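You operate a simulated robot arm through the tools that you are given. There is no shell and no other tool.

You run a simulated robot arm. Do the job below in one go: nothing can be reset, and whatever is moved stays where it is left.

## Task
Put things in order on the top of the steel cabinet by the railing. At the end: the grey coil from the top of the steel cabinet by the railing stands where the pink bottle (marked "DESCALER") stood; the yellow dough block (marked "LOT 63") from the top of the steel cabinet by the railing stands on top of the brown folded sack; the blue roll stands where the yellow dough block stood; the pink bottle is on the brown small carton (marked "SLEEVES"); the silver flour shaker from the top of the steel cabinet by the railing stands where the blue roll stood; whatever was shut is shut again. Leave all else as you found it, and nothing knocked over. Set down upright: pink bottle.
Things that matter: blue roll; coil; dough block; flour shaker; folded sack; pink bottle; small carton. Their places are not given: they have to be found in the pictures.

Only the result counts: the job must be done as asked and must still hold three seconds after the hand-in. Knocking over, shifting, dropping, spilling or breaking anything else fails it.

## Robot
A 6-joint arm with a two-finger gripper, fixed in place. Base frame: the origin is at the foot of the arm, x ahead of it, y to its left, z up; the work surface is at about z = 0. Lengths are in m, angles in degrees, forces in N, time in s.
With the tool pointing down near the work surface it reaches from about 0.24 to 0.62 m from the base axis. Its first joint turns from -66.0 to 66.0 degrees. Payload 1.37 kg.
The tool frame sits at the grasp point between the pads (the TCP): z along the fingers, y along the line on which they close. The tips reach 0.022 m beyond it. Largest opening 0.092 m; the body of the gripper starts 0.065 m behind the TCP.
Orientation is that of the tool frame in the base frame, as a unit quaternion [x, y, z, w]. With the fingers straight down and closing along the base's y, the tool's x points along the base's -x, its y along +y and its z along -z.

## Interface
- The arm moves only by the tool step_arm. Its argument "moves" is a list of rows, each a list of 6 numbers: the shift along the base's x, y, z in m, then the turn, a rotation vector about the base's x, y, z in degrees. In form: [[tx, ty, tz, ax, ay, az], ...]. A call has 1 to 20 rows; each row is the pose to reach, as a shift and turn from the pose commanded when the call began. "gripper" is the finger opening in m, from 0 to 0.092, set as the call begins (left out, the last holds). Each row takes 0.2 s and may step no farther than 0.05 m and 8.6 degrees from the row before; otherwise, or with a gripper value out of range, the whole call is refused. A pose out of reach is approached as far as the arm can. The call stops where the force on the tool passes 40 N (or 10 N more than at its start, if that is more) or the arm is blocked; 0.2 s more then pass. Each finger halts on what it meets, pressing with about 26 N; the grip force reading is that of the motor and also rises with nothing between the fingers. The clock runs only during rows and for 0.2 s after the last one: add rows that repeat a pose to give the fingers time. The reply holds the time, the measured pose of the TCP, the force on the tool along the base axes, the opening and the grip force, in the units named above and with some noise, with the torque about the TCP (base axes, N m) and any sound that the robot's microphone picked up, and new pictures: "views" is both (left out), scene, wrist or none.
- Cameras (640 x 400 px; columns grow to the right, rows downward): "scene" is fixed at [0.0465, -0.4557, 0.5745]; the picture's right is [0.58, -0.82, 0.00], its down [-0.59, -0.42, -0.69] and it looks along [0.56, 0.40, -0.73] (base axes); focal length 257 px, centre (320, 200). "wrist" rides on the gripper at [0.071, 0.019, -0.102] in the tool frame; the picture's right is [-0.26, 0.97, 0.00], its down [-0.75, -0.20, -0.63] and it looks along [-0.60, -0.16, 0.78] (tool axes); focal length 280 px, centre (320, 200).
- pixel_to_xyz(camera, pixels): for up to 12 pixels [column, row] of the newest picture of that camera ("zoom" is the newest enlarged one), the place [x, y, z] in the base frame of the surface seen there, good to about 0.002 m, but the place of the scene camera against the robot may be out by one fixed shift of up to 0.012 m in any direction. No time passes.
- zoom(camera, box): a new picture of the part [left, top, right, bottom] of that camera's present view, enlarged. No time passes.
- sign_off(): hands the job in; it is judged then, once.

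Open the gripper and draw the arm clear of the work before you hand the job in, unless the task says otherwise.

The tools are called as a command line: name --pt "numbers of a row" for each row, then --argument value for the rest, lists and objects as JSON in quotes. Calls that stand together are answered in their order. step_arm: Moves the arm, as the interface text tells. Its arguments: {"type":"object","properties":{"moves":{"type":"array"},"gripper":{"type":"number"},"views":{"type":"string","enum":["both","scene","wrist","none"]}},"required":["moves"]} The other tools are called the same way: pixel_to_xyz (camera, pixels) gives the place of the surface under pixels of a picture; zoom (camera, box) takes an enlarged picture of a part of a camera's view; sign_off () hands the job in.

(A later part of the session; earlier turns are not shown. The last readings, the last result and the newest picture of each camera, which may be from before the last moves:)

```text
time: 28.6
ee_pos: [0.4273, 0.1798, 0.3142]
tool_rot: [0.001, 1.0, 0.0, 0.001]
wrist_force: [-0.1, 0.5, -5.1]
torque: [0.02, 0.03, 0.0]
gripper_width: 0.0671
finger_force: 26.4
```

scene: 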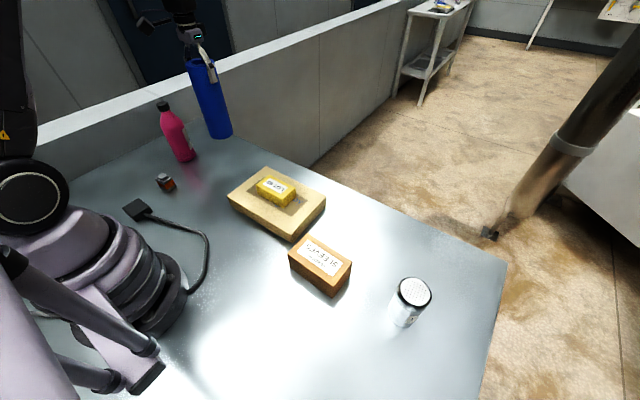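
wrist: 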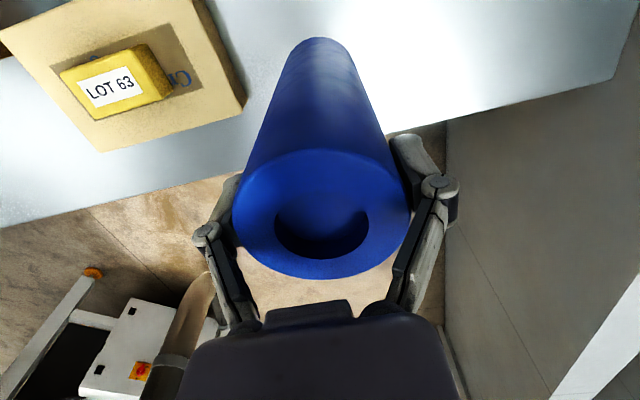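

The roll hangs above the old block spot. I shift 3 mm forward to centre it and lower it to just above the table.

step_arm --pt "0.001 0.001 -0.03 0 0 0" --pt "0.002 0.001 -0.065 0 0 0" --pt "0.003 0.001 -0.095 0 0 0" --pt "0.003 0.001 -0.12 0 0 0" --pt "0.003 0.001 -0.131 0 0 0" --pt "0.003 0.001 -0.135 0 0 0" --pt "0.003 0.001 -0.135 0 0 0" --views "scene"

```text
time: 30.2
ee_pos: [0.4311, 0.1812, 0.1777]
tool_rot: [0.001, 1.0, 0.0, 0.001]
wrist_force: [-0.4, -0.4, -5.5]
torque: [-0.02, 0.03, 0.03]
gripper_width: 0.0672
finger_force: 26.3
```

scene: 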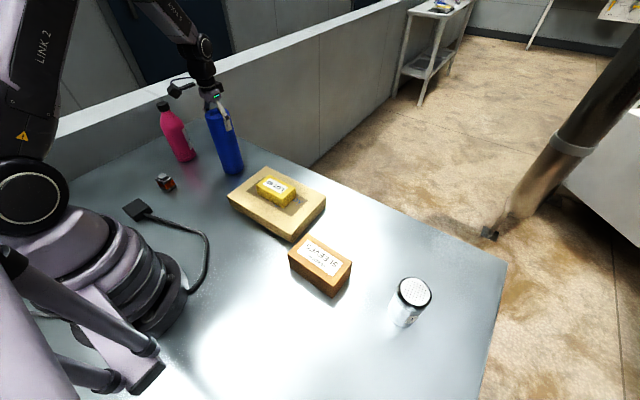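

Still hanging free (-5.5 N). I go down in 1 mm steps until the load transfers to the table.

step_arm --pt "0 0 -0.001 0 0 0" --pt "0 0 -0.002 0 0 0" --pt "0 0 -0.003 0 0 0" --pt "0 0 -0.004 0 0 0" --pt "0 0 -0.004 0 0 0" --views "none"

```text
time: 31.4
ee_pos: [0.4319, 0.1802, 0.1747]
tool_rot: [0.001, 1.0, 0.0, 0.001]
wrist_force: [-1.2, -0.6, -2.7]
torque: [0.05, 0.16, 0.01]
gripper_width: 0.0673
finger_force: 26.2
```

The load is partly carried by the table (-2.7 N). I go another millimetre.

step_arm --pt "0 0 -0.0007 0 0 0" --pt "0 0 -0.0014 0 0 0" --pt "0 0 -0.0014 0 0 0" --views "none"

```text
time: 32.2
ee_pos: [0.4334, 0.1795, 0.1734]
tool_rot: [0.0, 1.0, 0.0, 0.003]
wrist_force: [-1.2, -1.8, 15.8]
torque: [0.0, -0.07, 0.05]
gripper_width: 0.0675
finger_force: 25.8
```

Now firmly on the table (+15.8 N). I ease back half a millimetre, open the fingers fully and rise straight up.

step_arm --pt "0 0 0.0006 0 0 0" --pt "0 0 0.0006 0 0 0" --views "none"

step_arm --pt "0 0 0 0 0 0" --pt "0 0 0 0 0 0" --pt "0 0 0 0 0 0" --pt "0 0 0 0 0 0" --pt "0 0 0.01 0 0 0" --pt "0 0 0.03 0 0 0" --pt "0 0 0.06 0 0 0" --pt "0 0 0.1 0 0 0" --pt "0 0 0.14 0 0 0" --pt "0 0 0.14 0 0 0" --gripper 0.092

```text
time: 32.8
ee_pos: [0.4328, 0.179, 0.1726]
tool_rot: [0.0, 1.0, 0.0, 0.003]
wrist_force: [2.8, 0.7, 5.9]
torque: [0.14, -0.68, 0.03]
gripper_width: 0.0673
finger_force: 26.3
```

```text
time: 35.0
ee_pos: [0.4306, 0.1806, 0.3158]
tool_rot: [0.001, 1.0, -0.001, 0.001]
wrist_force: [-0.6, -0.1, -0.1]
torque: [0.02, 0.01, -0.02]
gripper_width: 0.0918
finger_force: 0.0
```

scene: 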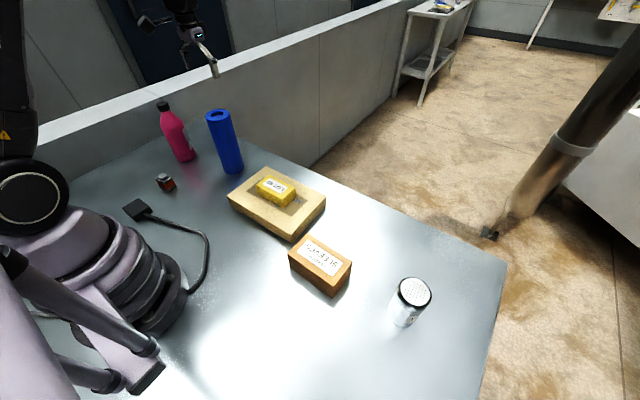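
wrist: 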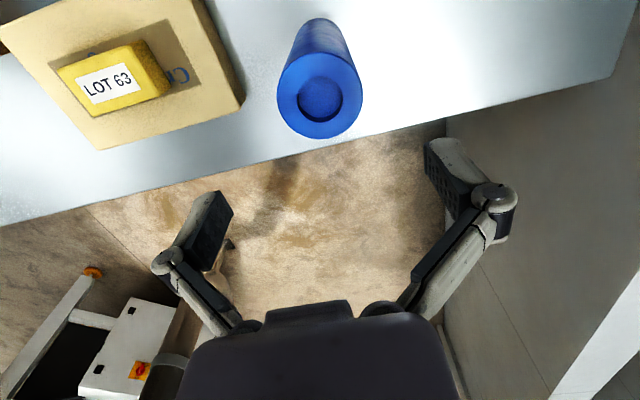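

The roll stands at its new spot. I check its top rim position to verify.

pixel_to_xyz --camera "wrist" --pixels '[[280, 96], [360, 92], [322, 55], [318, 136], [316, 30], [298, 45]]'

```text
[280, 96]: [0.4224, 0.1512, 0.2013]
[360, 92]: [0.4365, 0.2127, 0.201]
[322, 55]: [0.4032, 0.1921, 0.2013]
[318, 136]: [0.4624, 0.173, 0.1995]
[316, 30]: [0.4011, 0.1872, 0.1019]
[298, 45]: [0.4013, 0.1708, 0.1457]
```

Roll centre reads (0.431, 0.182), within about 2 mm of the block's old spot. Now I move at z≈0.3 over to above the shaker at (0.307, -0.476).

step_arm --pt "-0.008 -0.043 0 0 0 0" --pt "-0.016 -0.086 0 0 0 0" --pt "-0.024 -0.129 0 0 0 0" --pt "-0.032 -0.172 0 0 0 0" --pt "-0.04 -0.215 0 0 0 0" --pt "-0.048 -0.258 0 0 0 0" --pt "-0.056 -0.301 0 0 0 0" --pt "-0.064 -0.344 0 0 0 0" --pt "-0.072 -0.387 0 0 0 0" --pt "-0.08 -0.43 0 0 0 0" --pt "-0.088 -0.473 0 0 0 0" --pt "-0.096 -0.516 0 0 0 0" --pt "-0.104 -0.559 -0.01 0 0 0" --pt "-0.112 -0.602 -0.03 0 0 0" --pt "-0.119 -0.635 -0.05 0 0 0" --pt "-0.1235 -0.656 -0.075 0 0 0" --pt "-0.1235 -0.656 -0.075 0 0 0"

```text
time: 38.6
ee_pos: [0.3068, -0.4757, 0.2388]
tool_rot: [0.0, 1.0, 0.001, 0.001]
wrist_force: [0.0, 0.1, 0.5]
torque: [0.0, 0.0, 0.0]
gripper_width: 0.092
finger_force: 0.1
```

scene: 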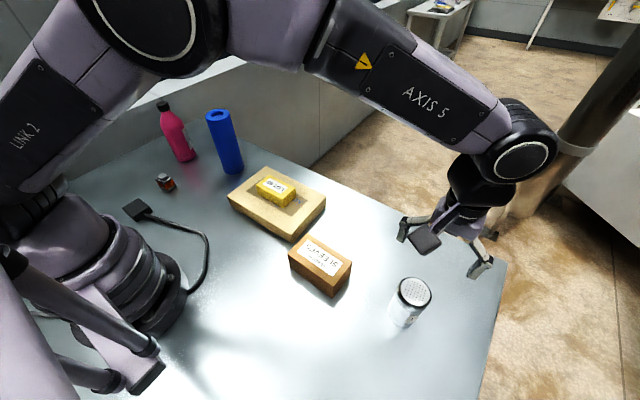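
wrist: 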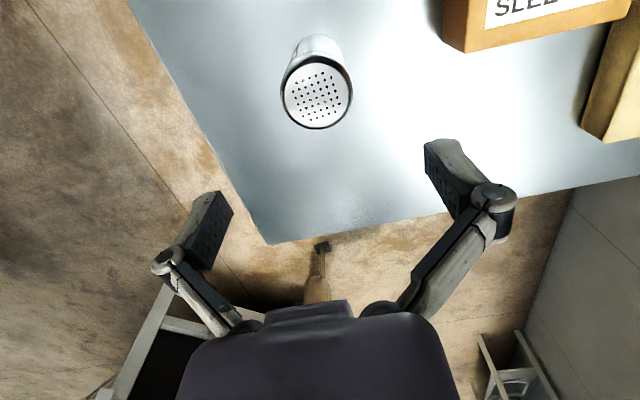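

The shaker's top is at (317,92); the point under the TCP at z=0.11 falls at (320,90). I measure rim points for the exact centre.

zoom --camera "wrist" --box '[260, 20, 380, 140]'

pixel_to_xyz --camera "wrist" --pixels '[[317, 92], [284, 92], [349, 90], [320, 65], [316, 124], [310, 45], [330, 45], [290, 70], [345, 65], [316, 38]]'

```text
3.33 times, centred on (320, 80) of wrist
```

zoom: 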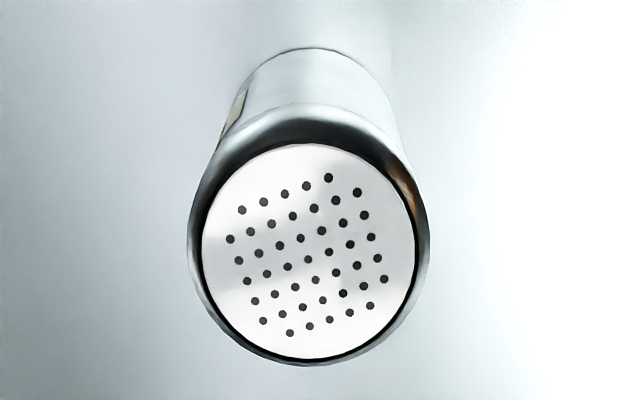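

```text
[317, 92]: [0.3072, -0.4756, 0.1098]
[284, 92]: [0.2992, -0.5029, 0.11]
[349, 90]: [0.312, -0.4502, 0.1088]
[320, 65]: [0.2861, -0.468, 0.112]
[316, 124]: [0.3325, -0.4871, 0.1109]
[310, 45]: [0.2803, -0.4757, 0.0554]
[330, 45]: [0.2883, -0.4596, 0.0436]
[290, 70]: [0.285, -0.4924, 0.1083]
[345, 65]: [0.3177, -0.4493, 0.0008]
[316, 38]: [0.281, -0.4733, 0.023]
```

Shaker centre ≈ (0.3075, -0.477), cap diameter about 0.063 (z 0.085–0.11) and a slightly narrower body. I descend to TCP z≈0.092 so the pads close on the wide cap band.

step_arm --pt "0.0005 -0.001 -0.03 0 0 0" --pt "0.0005 -0.001 -0.07 0 0 0" --pt "0.0005 -0.001 -0.1 0 0 0" --pt "0.0005 -0.001 -0.125 0 0 0" --pt "0.0005 -0.001 -0.14 0 0 0" --pt "0.0005 -0.001 -0.147 0 0 0" --pt "0.0005 -0.001 -0.147 0 0 0" --views "wrist"

```text
time: 40.2
ee_pos: [0.3082, -0.478, 0.0909]
tool_rot: [0.001, 1.0, 0.0, 0.001]
wrist_force: [0.5, -0.1, 0.7]
torque: [-0.04, 0.02, 0.02]
gripper_width: 0.092
finger_force: 0.1
```

wrist: 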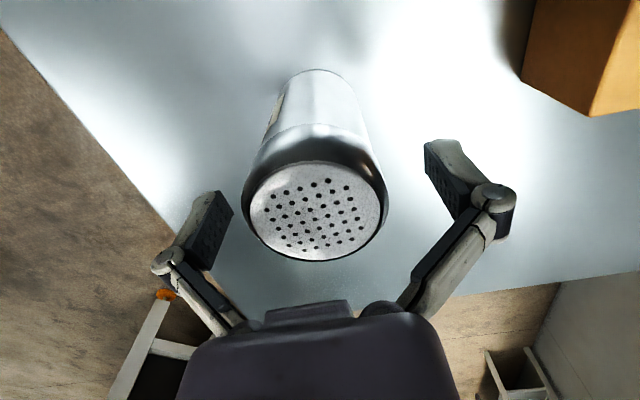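

The shaker cap (columns 243–386) sits between the pads. I close the fingers.

step_arm --pt "0 -0.001 0 0 0 0" --pt "0 -0.001 0 0 0 0" --pt "0 -0.001 0 0 0 0" --pt "0 -0.001 0 0 0 0" --pt "0 -0.001 0 0 0 0" --gripper 0.0 --views "wrist"

```text
time: 41.4
ee_pos: [0.3095, -0.4784, 0.0925]
tool_rot: [0.001, 1.0, -0.001, 0.001]
wrist_force: [-0.4, -0.5, 8.2]
torque: [0.07, 0.04, -0.02]
gripper_width: 0.0574
finger_force: 25.6
```

wrist: 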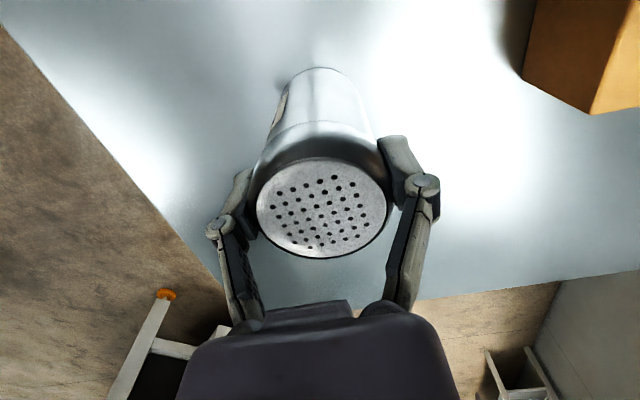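

Gripped at 0.0574. I lift it 5 cm and carry it to above the roll's old spot (0.4275, -0.3985).

step_arm --pt "0 0 0.01 0 0 0" --pt "0 0 0.03 0 0 0" --pt "0 0 0.055 0 0 0" --pt "0.03 0.02 0.06 0 0 0" --pt "0.06 0.04 0.06 0 0 0" --pt "0.09 0.06 0.06 0 0 0" --pt "0.11 0.073 0.06 0 0 0" --pt "0.12 0.08 0.06 0 0 0" --pt "0.12 0.08 0.06 0 0 0"

```text
time: 43.4
ee_pos: [0.429, -0.3989, 0.152]
tool_rot: [0.0, 1.0, 0.0, 0.001]
wrist_force: [-0.4, -0.2, -1.9]
torque: [0.03, 0.03, 0.01]
gripper_width: 0.057
finger_force: 25.5
```

scene: 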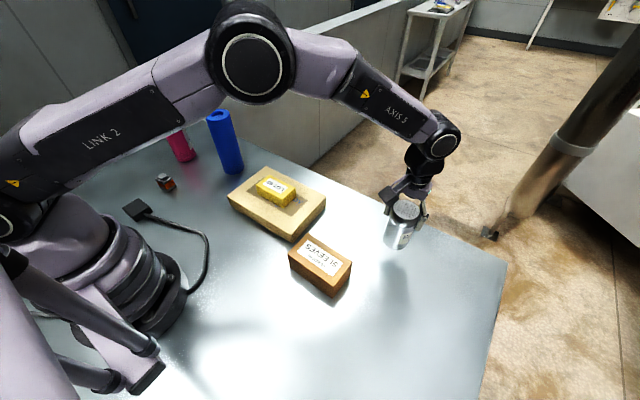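
wrist: 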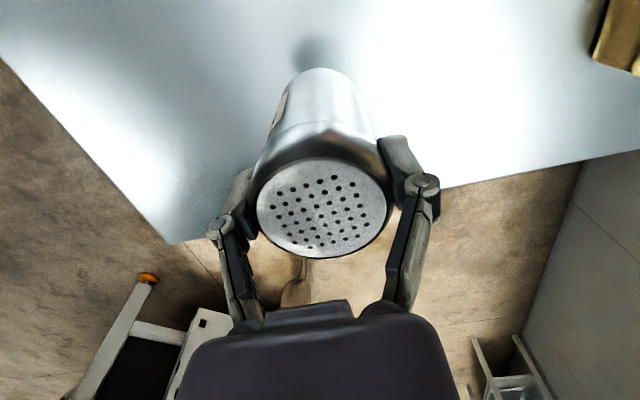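

The shaker hangs level over the target. I lower it to just above the table and read the disc's position.

step_arm --pt "0 0 -0.025 0 0 0" --pt "0 0 -0.045 0 0 0" --pt "0 0 -0.054 0 0 0" --pt "0 0 -0.056 0 0 0" --pt "0 0 -0.056 0 0 0" --views "wrist"

pixel_to_xyz --camera "wrist" --pixels '[[323, 208], [260, 208], [385, 208], [323, 160], [322, 255]]'

```text
time: 44.6
ee_pos: [0.4289, -0.399, 0.0946]
tool_rot: [0.001, 1.0, 0.0, 0.001]
wrist_force: [0.0, -0.6, -1.5]
torque: [-0.02, 0.0, 0.01]
gripper_width: 0.0573
finger_force: 26.2
```

wrist: 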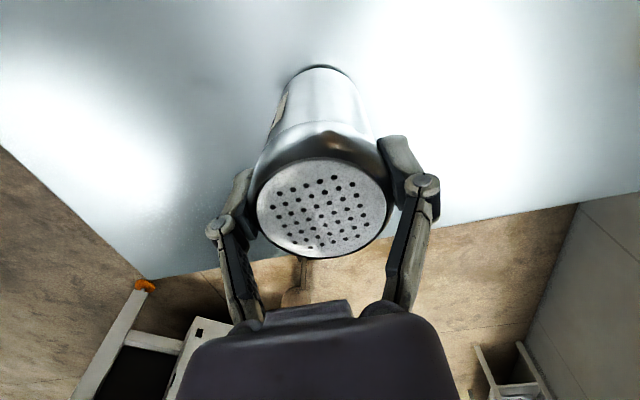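

```text
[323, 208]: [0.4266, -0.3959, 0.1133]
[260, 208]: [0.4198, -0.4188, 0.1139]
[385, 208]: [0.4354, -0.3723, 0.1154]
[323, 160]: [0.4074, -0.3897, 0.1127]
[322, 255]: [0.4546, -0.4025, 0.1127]
```

The disc centre is about (0.429, -0.396), on target. I lower in 1 mm steps until contact.

step_arm --pt "0 -0.001 -0.001 0 0 0" --pt "0 -0.001 -0.002 0 0 0" --pt "0 -0.001 -0.003 0 0 0" --pt "0 -0.001 -0.003 0 0 0" --views "none"

```text
time: 45.6
ee_pos: [0.4284, -0.3996, 0.0925]
tool_rot: [0.001, 1.0, 0.0, 0.001]
wrist_force: [0.8, 0.3, -1.6]
torque: [0.06, -0.01, 0.01]
gripper_width: 0.0574
finger_force: 25.9
```

step_arm --pt "0 0 -0.0008 0 0 0" --pt "0 0 -0.0016 0 0 0" --pt "0 0 -0.0016 0 0 0" --views "none"

```text
time: 46.4
ee_pos: [0.4293, -0.3994, 0.093]
tool_rot: [0.001, 1.0, -0.001, 0.001]
wrist_force: [-2.6, 1.2, 10.8]
torque: [0.19, 0.28, 0.0]
gripper_width: 0.0573
finger_force: 25.7
```

Contact made (+10.8 N). I ease up slightly, open the fingers and rise.

step_arm --pt "0 0 0.0006 0 0 0" --pt "0 0 0.0006 0 0 0" --views "none"

step_arm --pt "0 0 0 0 0 0" --pt "0 0 0 0 0 0" --pt "0 0 0 0 0 0" --pt "0 0 0 0 0 0" --pt "0 0 0.01 0 0 0" --pt "0 0 0.04 0 0 0" --pt "0 0 0.08 0 0 0" --pt "0 0 0.12 0 0 0" --pt "0 0 0.16 0 0 0" --pt "0 0 0.2 0 0 0" --gripper 0.092

```text
time: 47.0
ee_pos: [0.4296, -0.3999, 0.0933]
tool_rot: [0.001, 1.0, 0.0, 0.002]
wrist_force: [-2.5, 3.5, 13.2]
torque: [0.14, 0.15, -0.02]
gripper_width: 0.0573
finger_force: 25.8
```

```text
time: 49.2
ee_pos: [0.4285, -0.3995, 0.2937]
tool_rot: [0.001, 1.0, 0.0, 0.001]
wrist_force: [-0.5, 0.0, -0.2]
torque: [0.02, -0.01, -0.01]
gripper_width: 0.0921
finger_force: 0.0
```

scene: 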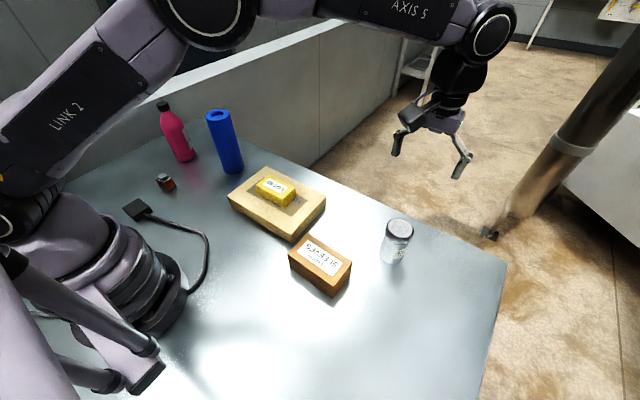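
wrist: 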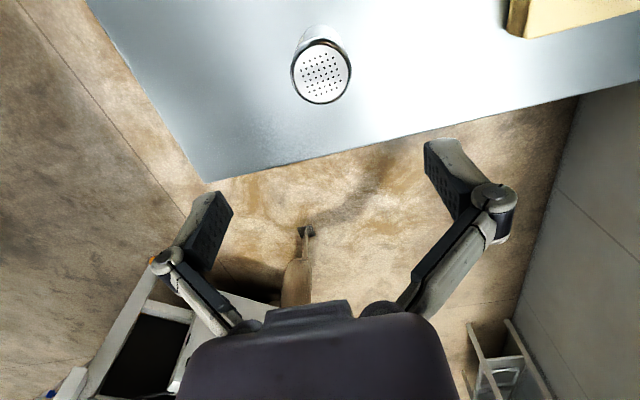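

The shaker stands on the roll's old spot. Next I go above the carton to measure its top precisely for the bottle.

step_arm --pt "-0.035 0.03 0 0 0 0" --pt "-0.07 0.06 0 0 0 0" --pt "-0.105 0.09 0 0 0 0" --pt "-0.139 0.119 0 0 0 0" --pt "-0.139 0.119 0 0 0 0" --views "wrist"

zoom --camera "wrist" --box '[220, 0, 420, 130]'

```text
time: 50.4
ee_pos: [0.2869, -0.281, 0.2905]
tool_rot: [0.001, 1.0, -0.001, 0.0]
wrist_force: [1.2, -0.3, -0.4]
torque: [-0.04, 0.03, -0.02]
gripper_width: 0.0921
finger_force: 0.0
```

wrist: 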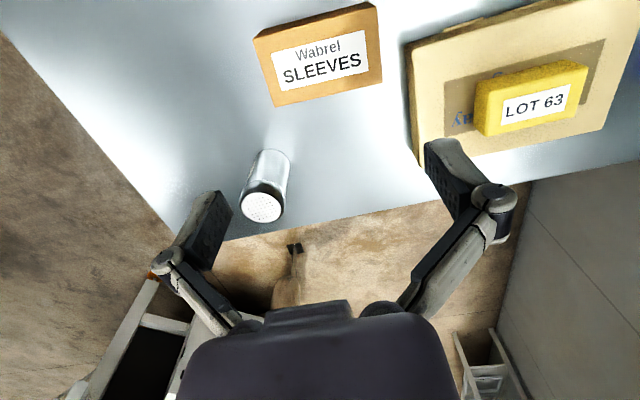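

```text
3.08 times, centred on (320, 65) of wrist
```

zoom: 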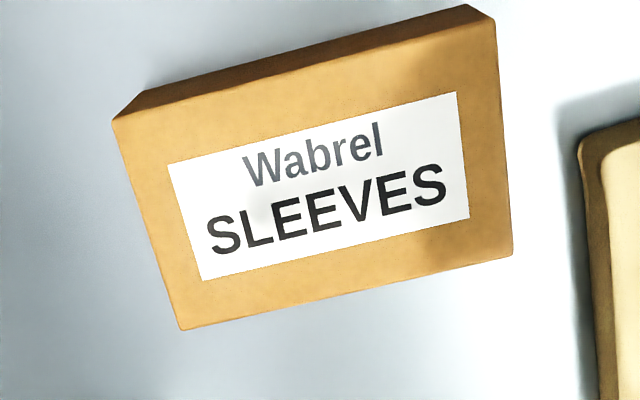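

pixel_to_xyz --camera "zoom" --pixels '[[120, 125], [490, 25], [507, 250], [185, 322], [310, 80], [340, 285], [150, 220], [500, 140], [315, 185], [200, 300], [480, 240], [140, 130]]'

```text
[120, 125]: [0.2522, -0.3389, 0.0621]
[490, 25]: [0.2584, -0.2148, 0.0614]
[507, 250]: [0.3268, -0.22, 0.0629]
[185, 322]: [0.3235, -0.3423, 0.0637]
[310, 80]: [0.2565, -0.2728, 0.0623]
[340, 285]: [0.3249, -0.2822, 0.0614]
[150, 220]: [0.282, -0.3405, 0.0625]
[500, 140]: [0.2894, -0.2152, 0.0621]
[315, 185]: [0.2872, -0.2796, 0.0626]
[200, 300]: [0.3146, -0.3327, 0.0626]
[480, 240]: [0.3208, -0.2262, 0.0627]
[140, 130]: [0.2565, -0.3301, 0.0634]
```

The carton's top is centred at (0.290, -0.279), 0.073 by 0.125, z=0.0625. Now I travel at z≈0.31 to above the bottle at (0.378, 0.371).

step_arm --pt "0.004 0.043 0.01 0 0 0" --pt "0.008 0.086 0.02 0 0 0" --pt "0.014 0.129 0.02 0 0 0" --pt "0.02 0.172 0.02 0 0 0" --pt "0.026 0.215 0.02 0 0 0" --pt "0.032 0.258 0.02 0 0 0" --pt "0.038 0.301 0.02 0 0 0" --pt "0.044 0.344 0.02 0 0 0" --pt "0.05 0.387 0.02 0 0 0" --pt "0.056 0.43 0.02 0 0 0" --pt "0.062 0.473 0.02 0 0 0" --pt "0.068 0.516 0.02 0 0 0" --pt "0.075 0.559 0.02 0 0 0" --pt "0.081 0.602 0.02 0 0 0" --pt "0.087 0.635 0.02 0 0 0" --pt "0.09 0.652 0.02 0 0 0" --pt "0.09 0.652 0.02 0 0 0" --gripper 0.092

```text
time: 54.0
ee_pos: [0.38, 0.3706, 0.3122]
tool_rot: [0.001, 1.0, 0.0, 0.001]
wrist_force: [-1.0, -0.4, -0.7]
torque: [-0.01, 0.01, 0.01]
gripper_width: 0.0919
finger_force: 0.0
```

scene: 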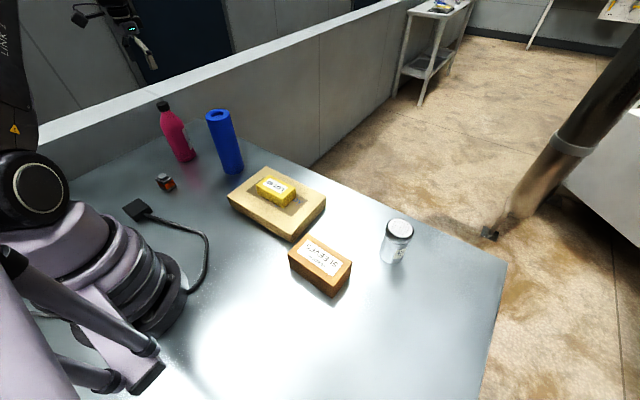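
wrist: 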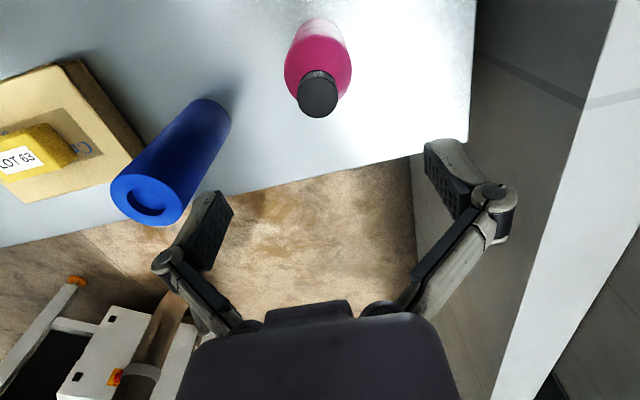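

The bottle's cap is at (318,95), body around (318,60). I measure the cap and body here to centre the fingers.

zoom --camera "wrist" --box '[260, 0, 380, 130]'

pixel_to_xyz --camera "wrist" --pixels '[[318, 98], [302, 98], [335, 96], [319, 79], [317, 115], [287, 70], [349, 65], [318, 40], [318, 30], [300, 50], [338, 48], [295, 85]]'

```text
3.08 times, centred on (320, 65) of wrist
```

zoom: 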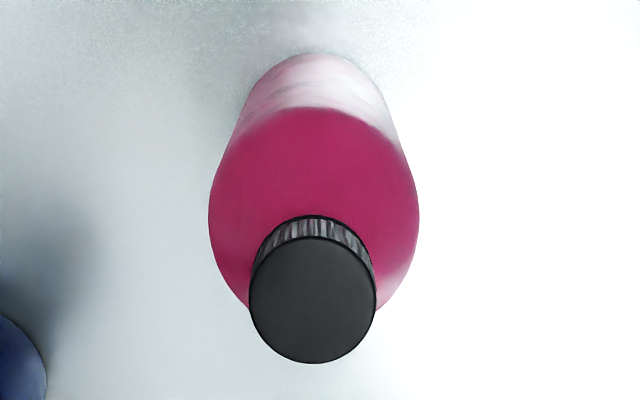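

```text
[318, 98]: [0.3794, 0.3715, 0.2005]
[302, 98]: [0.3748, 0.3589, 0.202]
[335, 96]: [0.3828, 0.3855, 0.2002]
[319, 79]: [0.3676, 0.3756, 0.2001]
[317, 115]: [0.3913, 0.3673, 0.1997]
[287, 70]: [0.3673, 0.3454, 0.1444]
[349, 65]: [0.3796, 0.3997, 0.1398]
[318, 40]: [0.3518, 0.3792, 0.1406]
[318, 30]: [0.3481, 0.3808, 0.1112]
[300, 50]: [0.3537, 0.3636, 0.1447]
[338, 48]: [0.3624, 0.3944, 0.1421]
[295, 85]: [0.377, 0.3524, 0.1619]
```

The bottle's axis is at (0.379, 0.3715), right under the TCP. I descend to TCP z≈0.144 so the pads bracket the top of the cylindrical body with the palm just above the cap.

step_arm --pt "0 0.0005 -0.04 0 0 0" --pt "0 0.0005 -0.08 0 0 0" --pt "0 0.0005 -0.115 0 0 0" --pt "0 0.0005 -0.14 0 0 0" --pt "0 0.0005 -0.158 0 0 0" --pt "0 0.0005 -0.168 0 0 0" --pt "0 0.0005 -0.168 0 0 0"

```text
time: 55.6
ee_pos: [0.3807, 0.3718, 0.1436]
tool_rot: [0.001, 1.0, 0.001, 0.0]
wrist_force: [0.1, 0.1, 0.1]
torque: [0.04, -0.01, 0.03]
gripper_width: 0.0921
finger_force: 0.0
```

scene: 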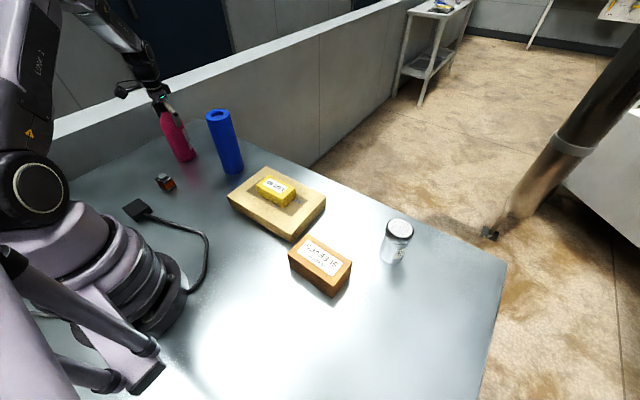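
wrist: 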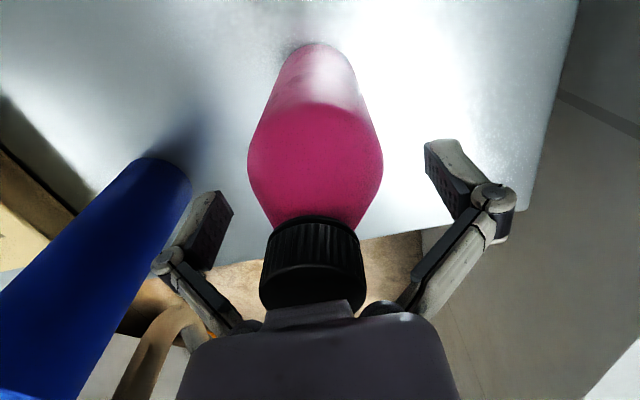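

No contact and the bottle body sits between the pads. I close the fingers.

step_arm --pt "0 0 0 0 0 0" --pt "0 0 0 0 0 0" --pt "0 0 0 0 0 0" --pt "0 0 0 0 0 0" --pt "0 0 0 0 0 0" --pt "0 0 0 0 0 0" --gripper 0.0 --views "wrist"

```text
time: 57.0
ee_pos: [0.3808, 0.3714, 0.1453]
tool_rot: [0.001, 1.0, -0.001, 0.001]
wrist_force: [0.2, -5.9, 14.3]
torque: [-0.25, -0.04, 0.0]
gripper_width: 0.0646
finger_force: 26.1
```

wrist: 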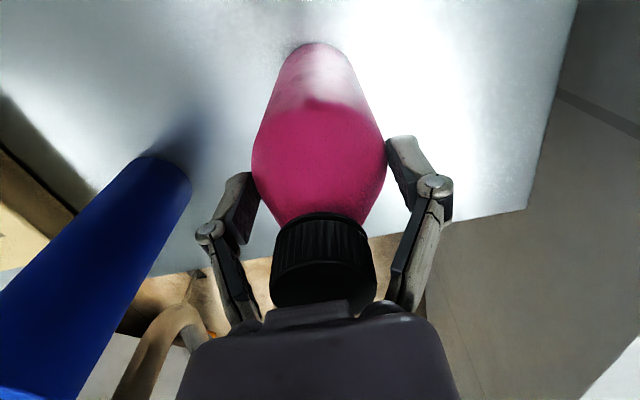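

Gripped at 0.0646, with a small side force. I lift gently by 2 cm and check the bottle's attitude.

step_arm --pt "0 0 0.003 0 0 0" --pt "0 0 0.01 0 0 0" --pt "0 0 0.02 0 0 0" --pt "0 0 0.02 0 0 0" --pt "0 0 0.02 0 0 0"

zoom --camera "scene" --box '[110, 60, 270, 200]'

```text
time: 58.2
ee_pos: [0.3799, 0.373, 0.1652]
tool_rot: [0.0, 1.0, 0.0, 0.0]
wrist_force: [0.1, -0.6, -5.7]
torque: [0.02, 0.0, 0.0]
gripper_width: 0.0648
finger_force: 25.8
```

scene: 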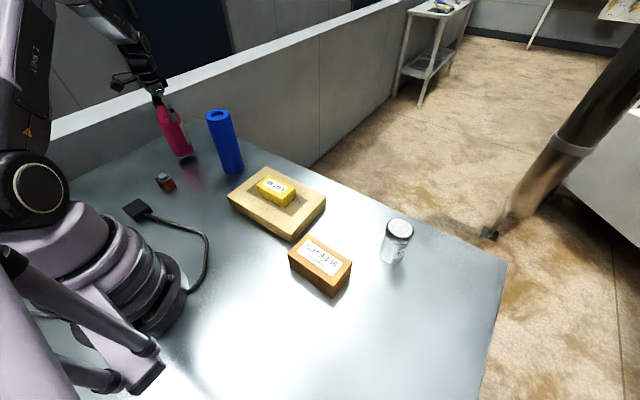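
wrist: 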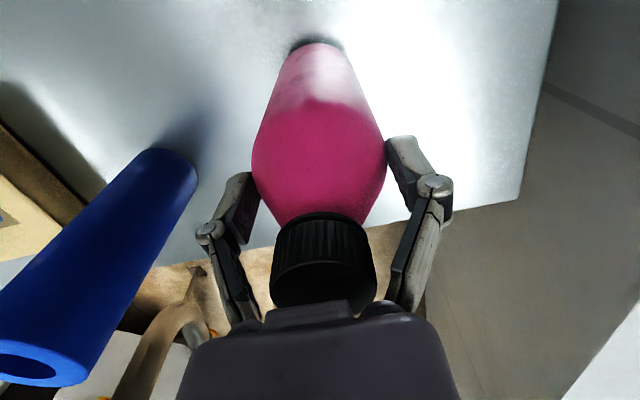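

```text
2.86 times, centred on (190, 130) of scene
```

zoom: 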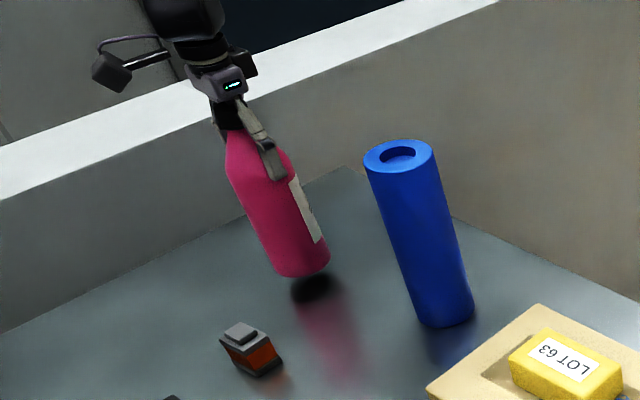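

The bottle hangs upright at 5.7 N load. I raise it so its base is at about z=0.135 and swing inward (x≈0.30) around the roll, heading toward the carton side.

step_arm --pt "0 0 0.03 0 0 0" --pt "0 0 0.07 0 0 0" --pt "0 0 0.105 0 0 0" --pt "-0.01 -0.01 0.115 0 0 0" --pt "-0.035 -0.03 0.115 0 0 0" --pt "-0.06 -0.055 0.115 0 0 0" --pt "-0.08 -0.08 0.115 0 0 0" --pt "-0.082 -0.12 0.115 0 0 0" --pt "-0.082 -0.16 0.115 0 0 0" --pt "-0.082 -0.2 0.115 0 0 0" --pt "-0.082 -0.24 0.115 0 0 0" --pt "-0.082 -0.28 0.115 0 0 0" --pt "-0.082 -0.32 0.115 0 0 0" --pt "-0.082 -0.35 0.115 0 0 0" --pt "-0.082 -0.36 0.115 0 0 0"

```text
time: 61.4
ee_pos: [0.2976, 0.0121, 0.2784]
tool_rot: [0.001, 1.0, 0.0, 0.0]
wrist_force: [-0.1, 0.7, -4.9]
torque: [0.0, -0.02, 0.02]
gripper_width: 0.0649
finger_force: 26.0
```

scene: 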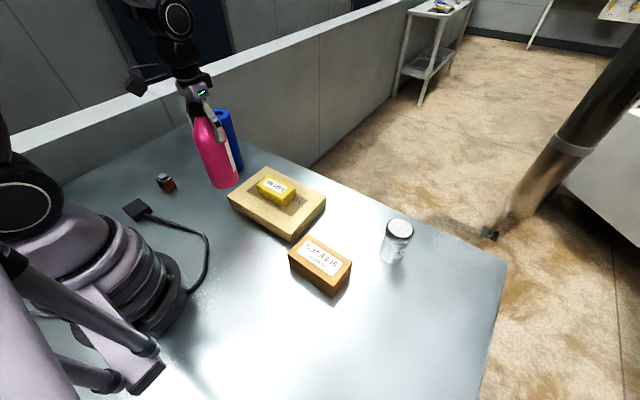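
wrist: 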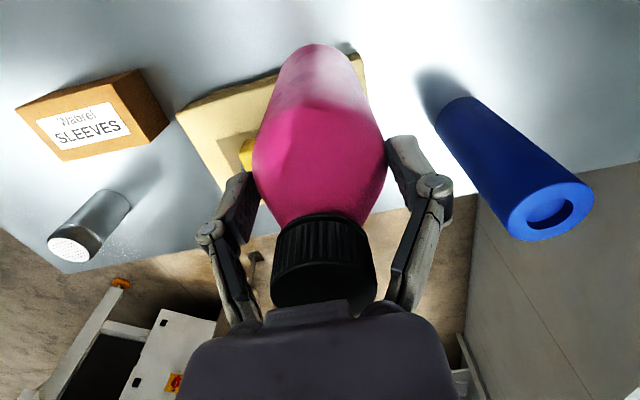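

The bottle has passed the roll and hangs steadily. I continue to above the carton centre (0.290, -0.279).

step_arm --pt "-0.001 -0.03 0 0 0 0" --pt "-0.002 -0.07 0 0 0 0" --pt "-0.003 -0.11 0 0 0 0" --pt "-0.004 -0.15 0 0 0 0" --pt "-0.005 -0.19 0 0 0 0" --pt "-0.006 -0.23 0 0 0 0" --pt "-0.007 -0.265 0 0 0 0" --pt "-0.007 -0.285 0 0 0 0" --pt "-0.007 -0.291 0 0 0 0" --pt "-0.007 -0.291 0 0 0 0"

zoom --camera "scene" --box '[230, 130, 430, 310]'

```text
time: 63.6
ee_pos: [0.2924, -0.279, 0.2794]
tool_rot: [0.001, 1.0, 0.001, 0.001]
wrist_force: [-0.1, 0.0, -5.6]
torque: [0.02, -0.01, 0.03]
gripper_width: 0.0645
finger_force: 25.9
```

scene: 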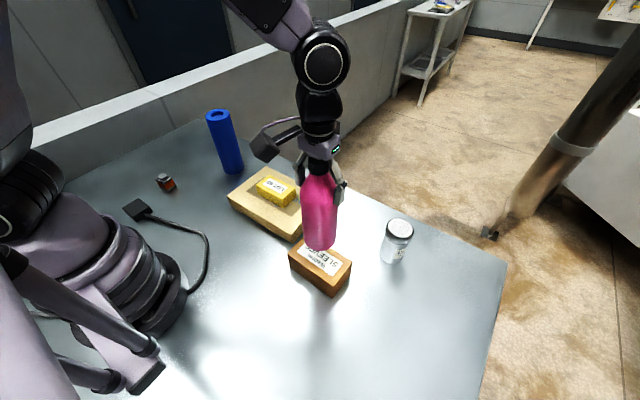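
wrist: 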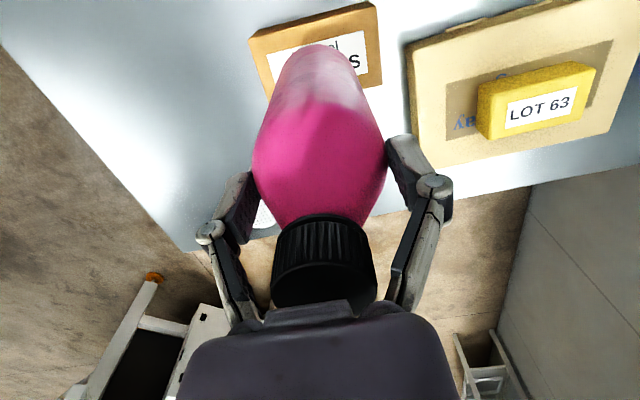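

```text
2.22 times, centred on (330, 220) of scene
```

zoom: 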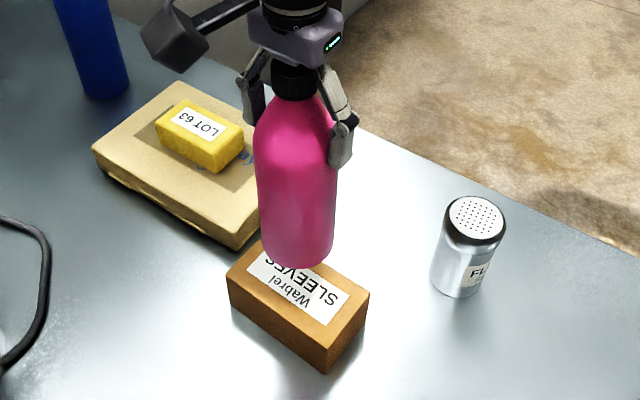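

Before lowering I check the bottle's front surface at several heights for verticality and centring.

pixel_to_xyz --camera "wrist" --pixels '[[316, 50], [316, 65], [316, 85], [318, 110], [318, 130], [280, 60], [355, 60], [325, 280]]'

pixel_to_xyz --camera "scene" --pixels '[[320, 245], [319, 235], [319, 220], [319, 205], [319, 190], [303, 235], [335, 235], [302, 210], [337, 210], [345, 262], [390, 255], [272, 188]]'

```text
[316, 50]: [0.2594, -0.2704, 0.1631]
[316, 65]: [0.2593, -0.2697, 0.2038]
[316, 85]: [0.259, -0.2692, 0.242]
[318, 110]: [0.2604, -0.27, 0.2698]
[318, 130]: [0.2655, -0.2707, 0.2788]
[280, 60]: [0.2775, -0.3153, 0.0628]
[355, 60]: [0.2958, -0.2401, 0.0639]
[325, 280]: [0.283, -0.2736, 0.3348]
```

```text
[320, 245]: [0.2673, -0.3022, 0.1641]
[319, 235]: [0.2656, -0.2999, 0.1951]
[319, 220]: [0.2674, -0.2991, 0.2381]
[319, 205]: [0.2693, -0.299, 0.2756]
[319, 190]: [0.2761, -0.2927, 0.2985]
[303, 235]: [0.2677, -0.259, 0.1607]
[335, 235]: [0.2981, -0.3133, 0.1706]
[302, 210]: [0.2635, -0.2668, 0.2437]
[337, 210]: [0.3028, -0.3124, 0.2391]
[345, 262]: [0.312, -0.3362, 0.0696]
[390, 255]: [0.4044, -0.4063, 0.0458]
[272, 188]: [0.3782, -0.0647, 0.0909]
```

The bottle is vertical (front surface x constant at 0.259) and its axis is at (0.290, -0.278), matching the carton centre. I lower it to just above the carton top.

step_arm --pt "0 0 -0.02 0 0 0" --pt "0 0 -0.04 0 0 0" --pt "0 0 -0.056 0 0 0" --pt "0 0 -0.064 0 0 0" --pt "0 0 -0.067 0 0 0" --pt "0 0 -0.067 0 0 0" --views "scene"

```text
time: 65.0
ee_pos: [0.2902, -0.2783, 0.2104]
tool_rot: [0.001, 1.0, 0.0, 0.001]
wrist_force: [-0.7, -0.6, -5.4]
torque: [0.0, 0.04, -0.01]
gripper_width: 0.0646
finger_force: 26.2
```

scene: 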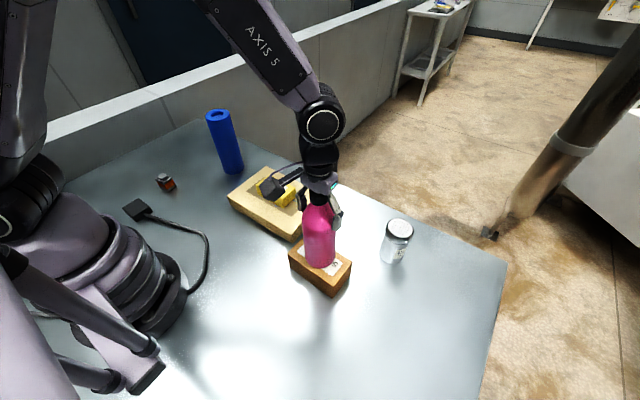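

Still free-hanging (-5.4 N). I lower in 1 mm steps until the carton takes the load.

step_arm --pt "0 0 -0.001 0 0 0" --pt "0 0 -0.002 0 0 0" --pt "0 0 -0.003 0 0 0" --pt "0 0 -0.003 0 0 0" --views "none"

```text
time: 66.0
ee_pos: [0.2908, -0.2789, 0.2074]
tool_rot: [0.0, 1.0, 0.0, 0.0]
wrist_force: [0.7, -0.4, -5.0]
torque: [-0.02, 0.02, 0.01]
gripper_width: 0.0645
finger_force: 25.9
```

step_arm --pt "0 0 -0.001 0 0 0" --pt "0 0 -0.002 0 0 0" --pt "0 0 -0.002 0 0 0" --views "none"

```text
time: 66.8
ee_pos: [0.2908, -0.2793, 0.2066]
tool_rot: [0.001, 1.0, 0.0, 0.001]
wrist_force: [2.1, 3.1, 2.1]
torque: [0.61, -0.31, -0.02]
gripper_width: 0.0647
finger_force: 26.2
```

The carton now carries the load (+2.1 N). I press another half millimetre so that the base sits flush, then read the forces.

step_arm --pt "0 0 -0.0006 0 0 0" --pt "0 0 -0.0006 0 0 0" --views "wrist"

```text
time: 67.4
ee_pos: [0.2916, -0.2804, 0.2078]
tool_rot: [0.0, 1.0, -0.001, 0.002]
wrist_force: [-0.3, -1.7, 11.5]
torque: [0.15, 0.04, 0.04]
gripper_width: 0.0647
finger_force: 26.2
```

wrist: 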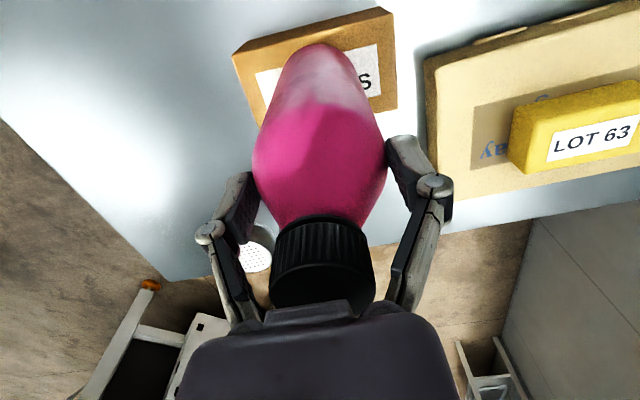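

The base is flush (+11.5 N, low torque). I open the fingers, pause, then rise straight up clear of the bottle.

step_arm --pt "0 0 0 0 0 0" --pt "0 0 0 0 0 0" --pt "0 0 0 0 0 0" --pt "0 0 0 0 0 0" --pt "0 0 0 0 0 0" --gripper 0.092 --views "wrist"

```text
time: 68.6
ee_pos: [0.2908, -0.2792, 0.2063]
tool_rot: [0.001, 1.0, 0.001, 0.002]
wrist_force: [0.0, -0.3, 0.0]
torque: [0.0, -0.01, 0.03]
gripper_width: 0.092
finger_force: 0.1
```

wrist: 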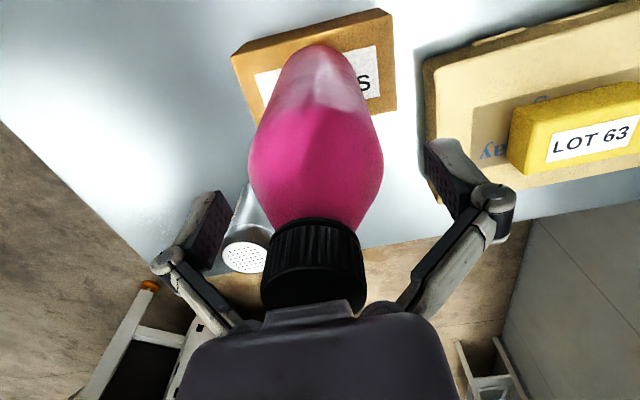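

step_arm --pt "0 0 0.01 0 0 0" --pt "0 0 0.03 0 0 0" --pt "0 0 0.06 0 0 0" --pt "0 0 0.09 0 0 0" --pt "0 0 0.13 0 0 0" --pt "0 0 0.13 0 0 0"

```text
time: 70.0
ee_pos: [0.2896, -0.2779, 0.3372]
tool_rot: [0.001, 1.0, 0.001, 0.002]
wrist_force: [0.1, 0.7, -0.7]
torque: [-0.03, 0.0, -0.02]
gripper_width: 0.0918
finger_force: 0.1
```

scene: 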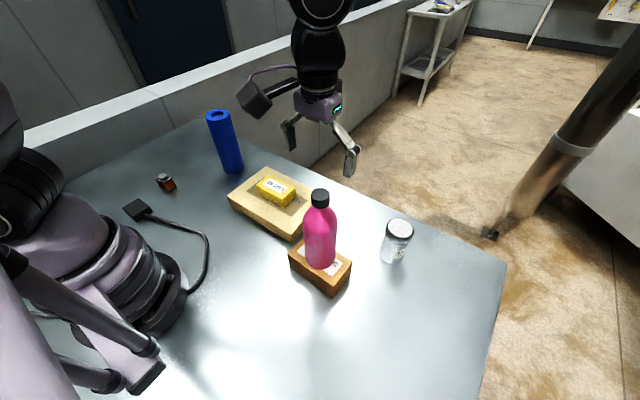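
wrist: 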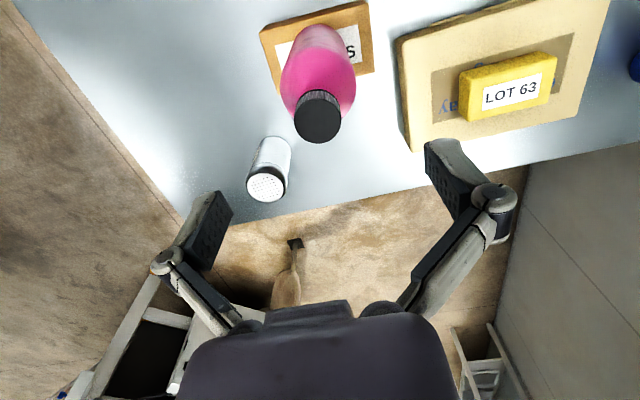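

The bottle stands upright on the carton. Now I go across at z≈0.33 to above the coil at (0.247, 0.281).

step_arm --pt "0.01 0.04 0 0 0 0" --pt "0.02 0.08 0 0 0 0" --pt "0.03 0.12 0 0 0 0" --pt "0.035 0.16 0 0 0 0" --pt "0.035 0.2 0 0 0 0" --pt "0.035 0.24 0 0 0 0" --pt "0.035 0.28 0 0 0 0" --pt "0.035 0.32 0 0 0 0" --pt "0.03 0.36 0 0 0 0" --pt "0.02 0.4 -0.01 0 0 0" --pt "0.005 0.44 -0.03 0 0 0" --pt "-0.01 0.48 -0.05 0 0 0" --pt "-0.025 0.515 -0.07 0 0 0" --pt "-0.035 0.54 -0.09 0 0 0" --pt "-0.043 0.559 -0.11 0 0 0" --pt "-0.043 0.559 -0.13 0 0 0" --pt "-0.043 0.559 -0.13 0 0 0" --gripper 0.075

```text
time: 73.6
ee_pos: [0.2478, 0.2786, 0.2039]
tool_rot: [0.001, 1.0, 0.0, 0.001]
wrist_force: [-0.7, 0.1, 0.4]
torque: [-0.01, -0.02, -0.01]
gripper_width: 0.0749
finger_force: 0.0
```

scene: 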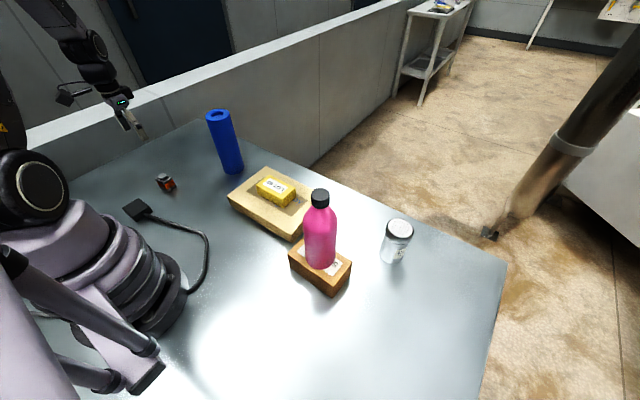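
wrist: 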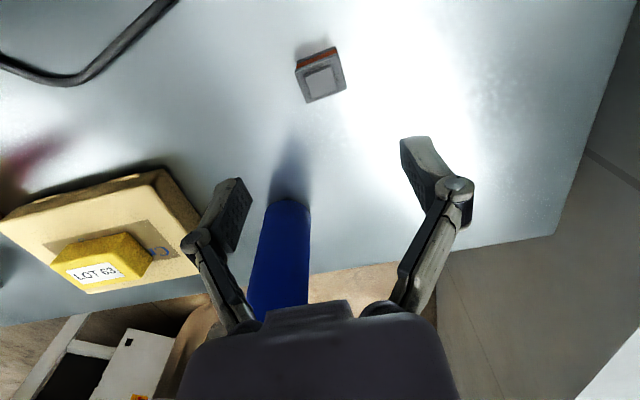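

The coil is at (321,77). I zoom in and measure its corners for the grip.

zoom --camera "wrist" --box '[280, 35, 360, 115]'

pixel_to_xyz --camera "wrist" --pixels '[[298, 70], [335, 55], [344, 86], [309, 101], [320, 80], [300, 80], [340, 70], [315, 58], [320, 64], [327, 93], [325, 97], [296, 66]]'

```text
5.00 times, centred on (320, 75) of wrist
```

zoom: 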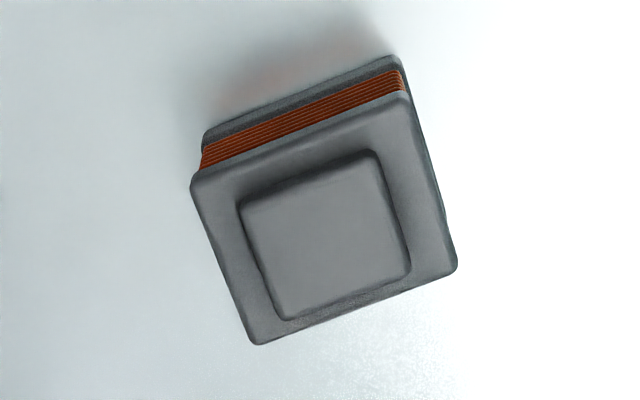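

```text
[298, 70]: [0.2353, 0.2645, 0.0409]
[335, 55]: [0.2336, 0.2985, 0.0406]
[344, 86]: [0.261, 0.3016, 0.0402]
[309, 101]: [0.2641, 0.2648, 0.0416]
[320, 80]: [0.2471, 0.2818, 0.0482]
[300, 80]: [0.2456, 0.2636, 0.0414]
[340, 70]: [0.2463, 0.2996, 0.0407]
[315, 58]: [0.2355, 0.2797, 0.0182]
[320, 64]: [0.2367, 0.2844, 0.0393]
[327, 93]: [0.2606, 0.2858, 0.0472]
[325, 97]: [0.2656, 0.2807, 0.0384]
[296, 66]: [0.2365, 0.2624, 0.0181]
```

Coil centre ≈ (0.2485, 0.2815), about 0.030 × 0.040, turned about +4°. I turn the hand 4°, centre it, and descend to TCP z≈0.026 with the fingers at 0.075.

step_arm --pt "0.001 0.0015 -0.04 0 0 2" --pt "0.001 0.0015 -0.08 0 0 4" --pt "0.001 0.0015 -0.12 0 0 4" --pt "0.001 0.0015 -0.15 0 0 4" --pt "0.001 0.0015 -0.168 0 0 4" --pt "0.001 0.0015 -0.177 0 0 4" --pt "0.001 0.0015 -0.177 0 0 4"

```text
time: 75.2
ee_pos: [0.2489, 0.2819, 0.0283]
tool_rot: [-0.034, 0.999, 0.0, 0.0]
wrist_force: [-0.1, 0.6, 0.7]
torque: [-0.04, -0.04, -0.01]
gripper_width: 0.0748
finger_force: 0.1
```

scene: 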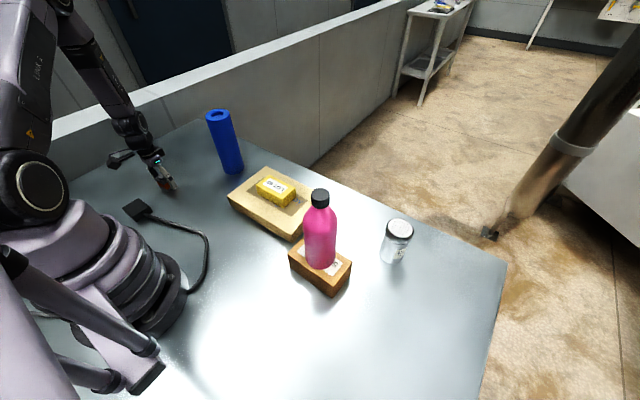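
wrist: 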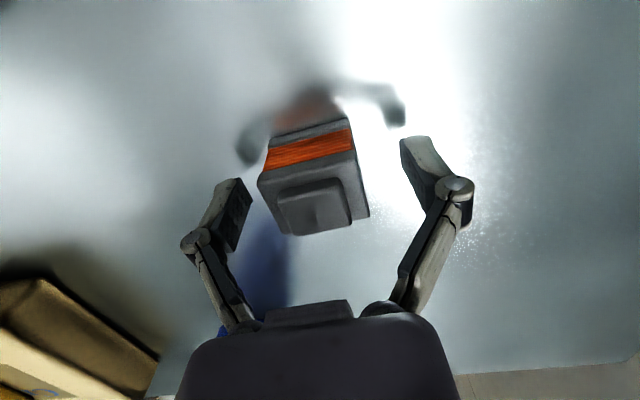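

The coil (columns 258–368) sits between the pads. I close the fingers.

step_arm --pt "0 0 0 0 0 0" --pt "0 0 0 0 0 0" --pt "0 0 0 0 0 0" --pt "0 0 0 0 0 0" --pt "0 0 0 0 0 0" --pt "0 0 0 0 0 0" --gripper 0.0 --views "wrist"

```text
time: 76.6
ee_pos: [0.2499, 0.2826, 0.0301]
tool_rot: [-0.035, 0.999, 0.0, 0.001]
wrist_force: [0.2, -0.5, 2.1]
torque: [-0.04, 0.0, -0.04]
gripper_width: 0.0417
finger_force: 26.1
```

wrist: 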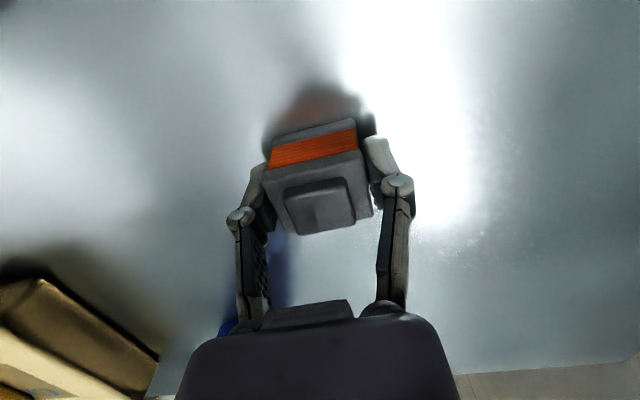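

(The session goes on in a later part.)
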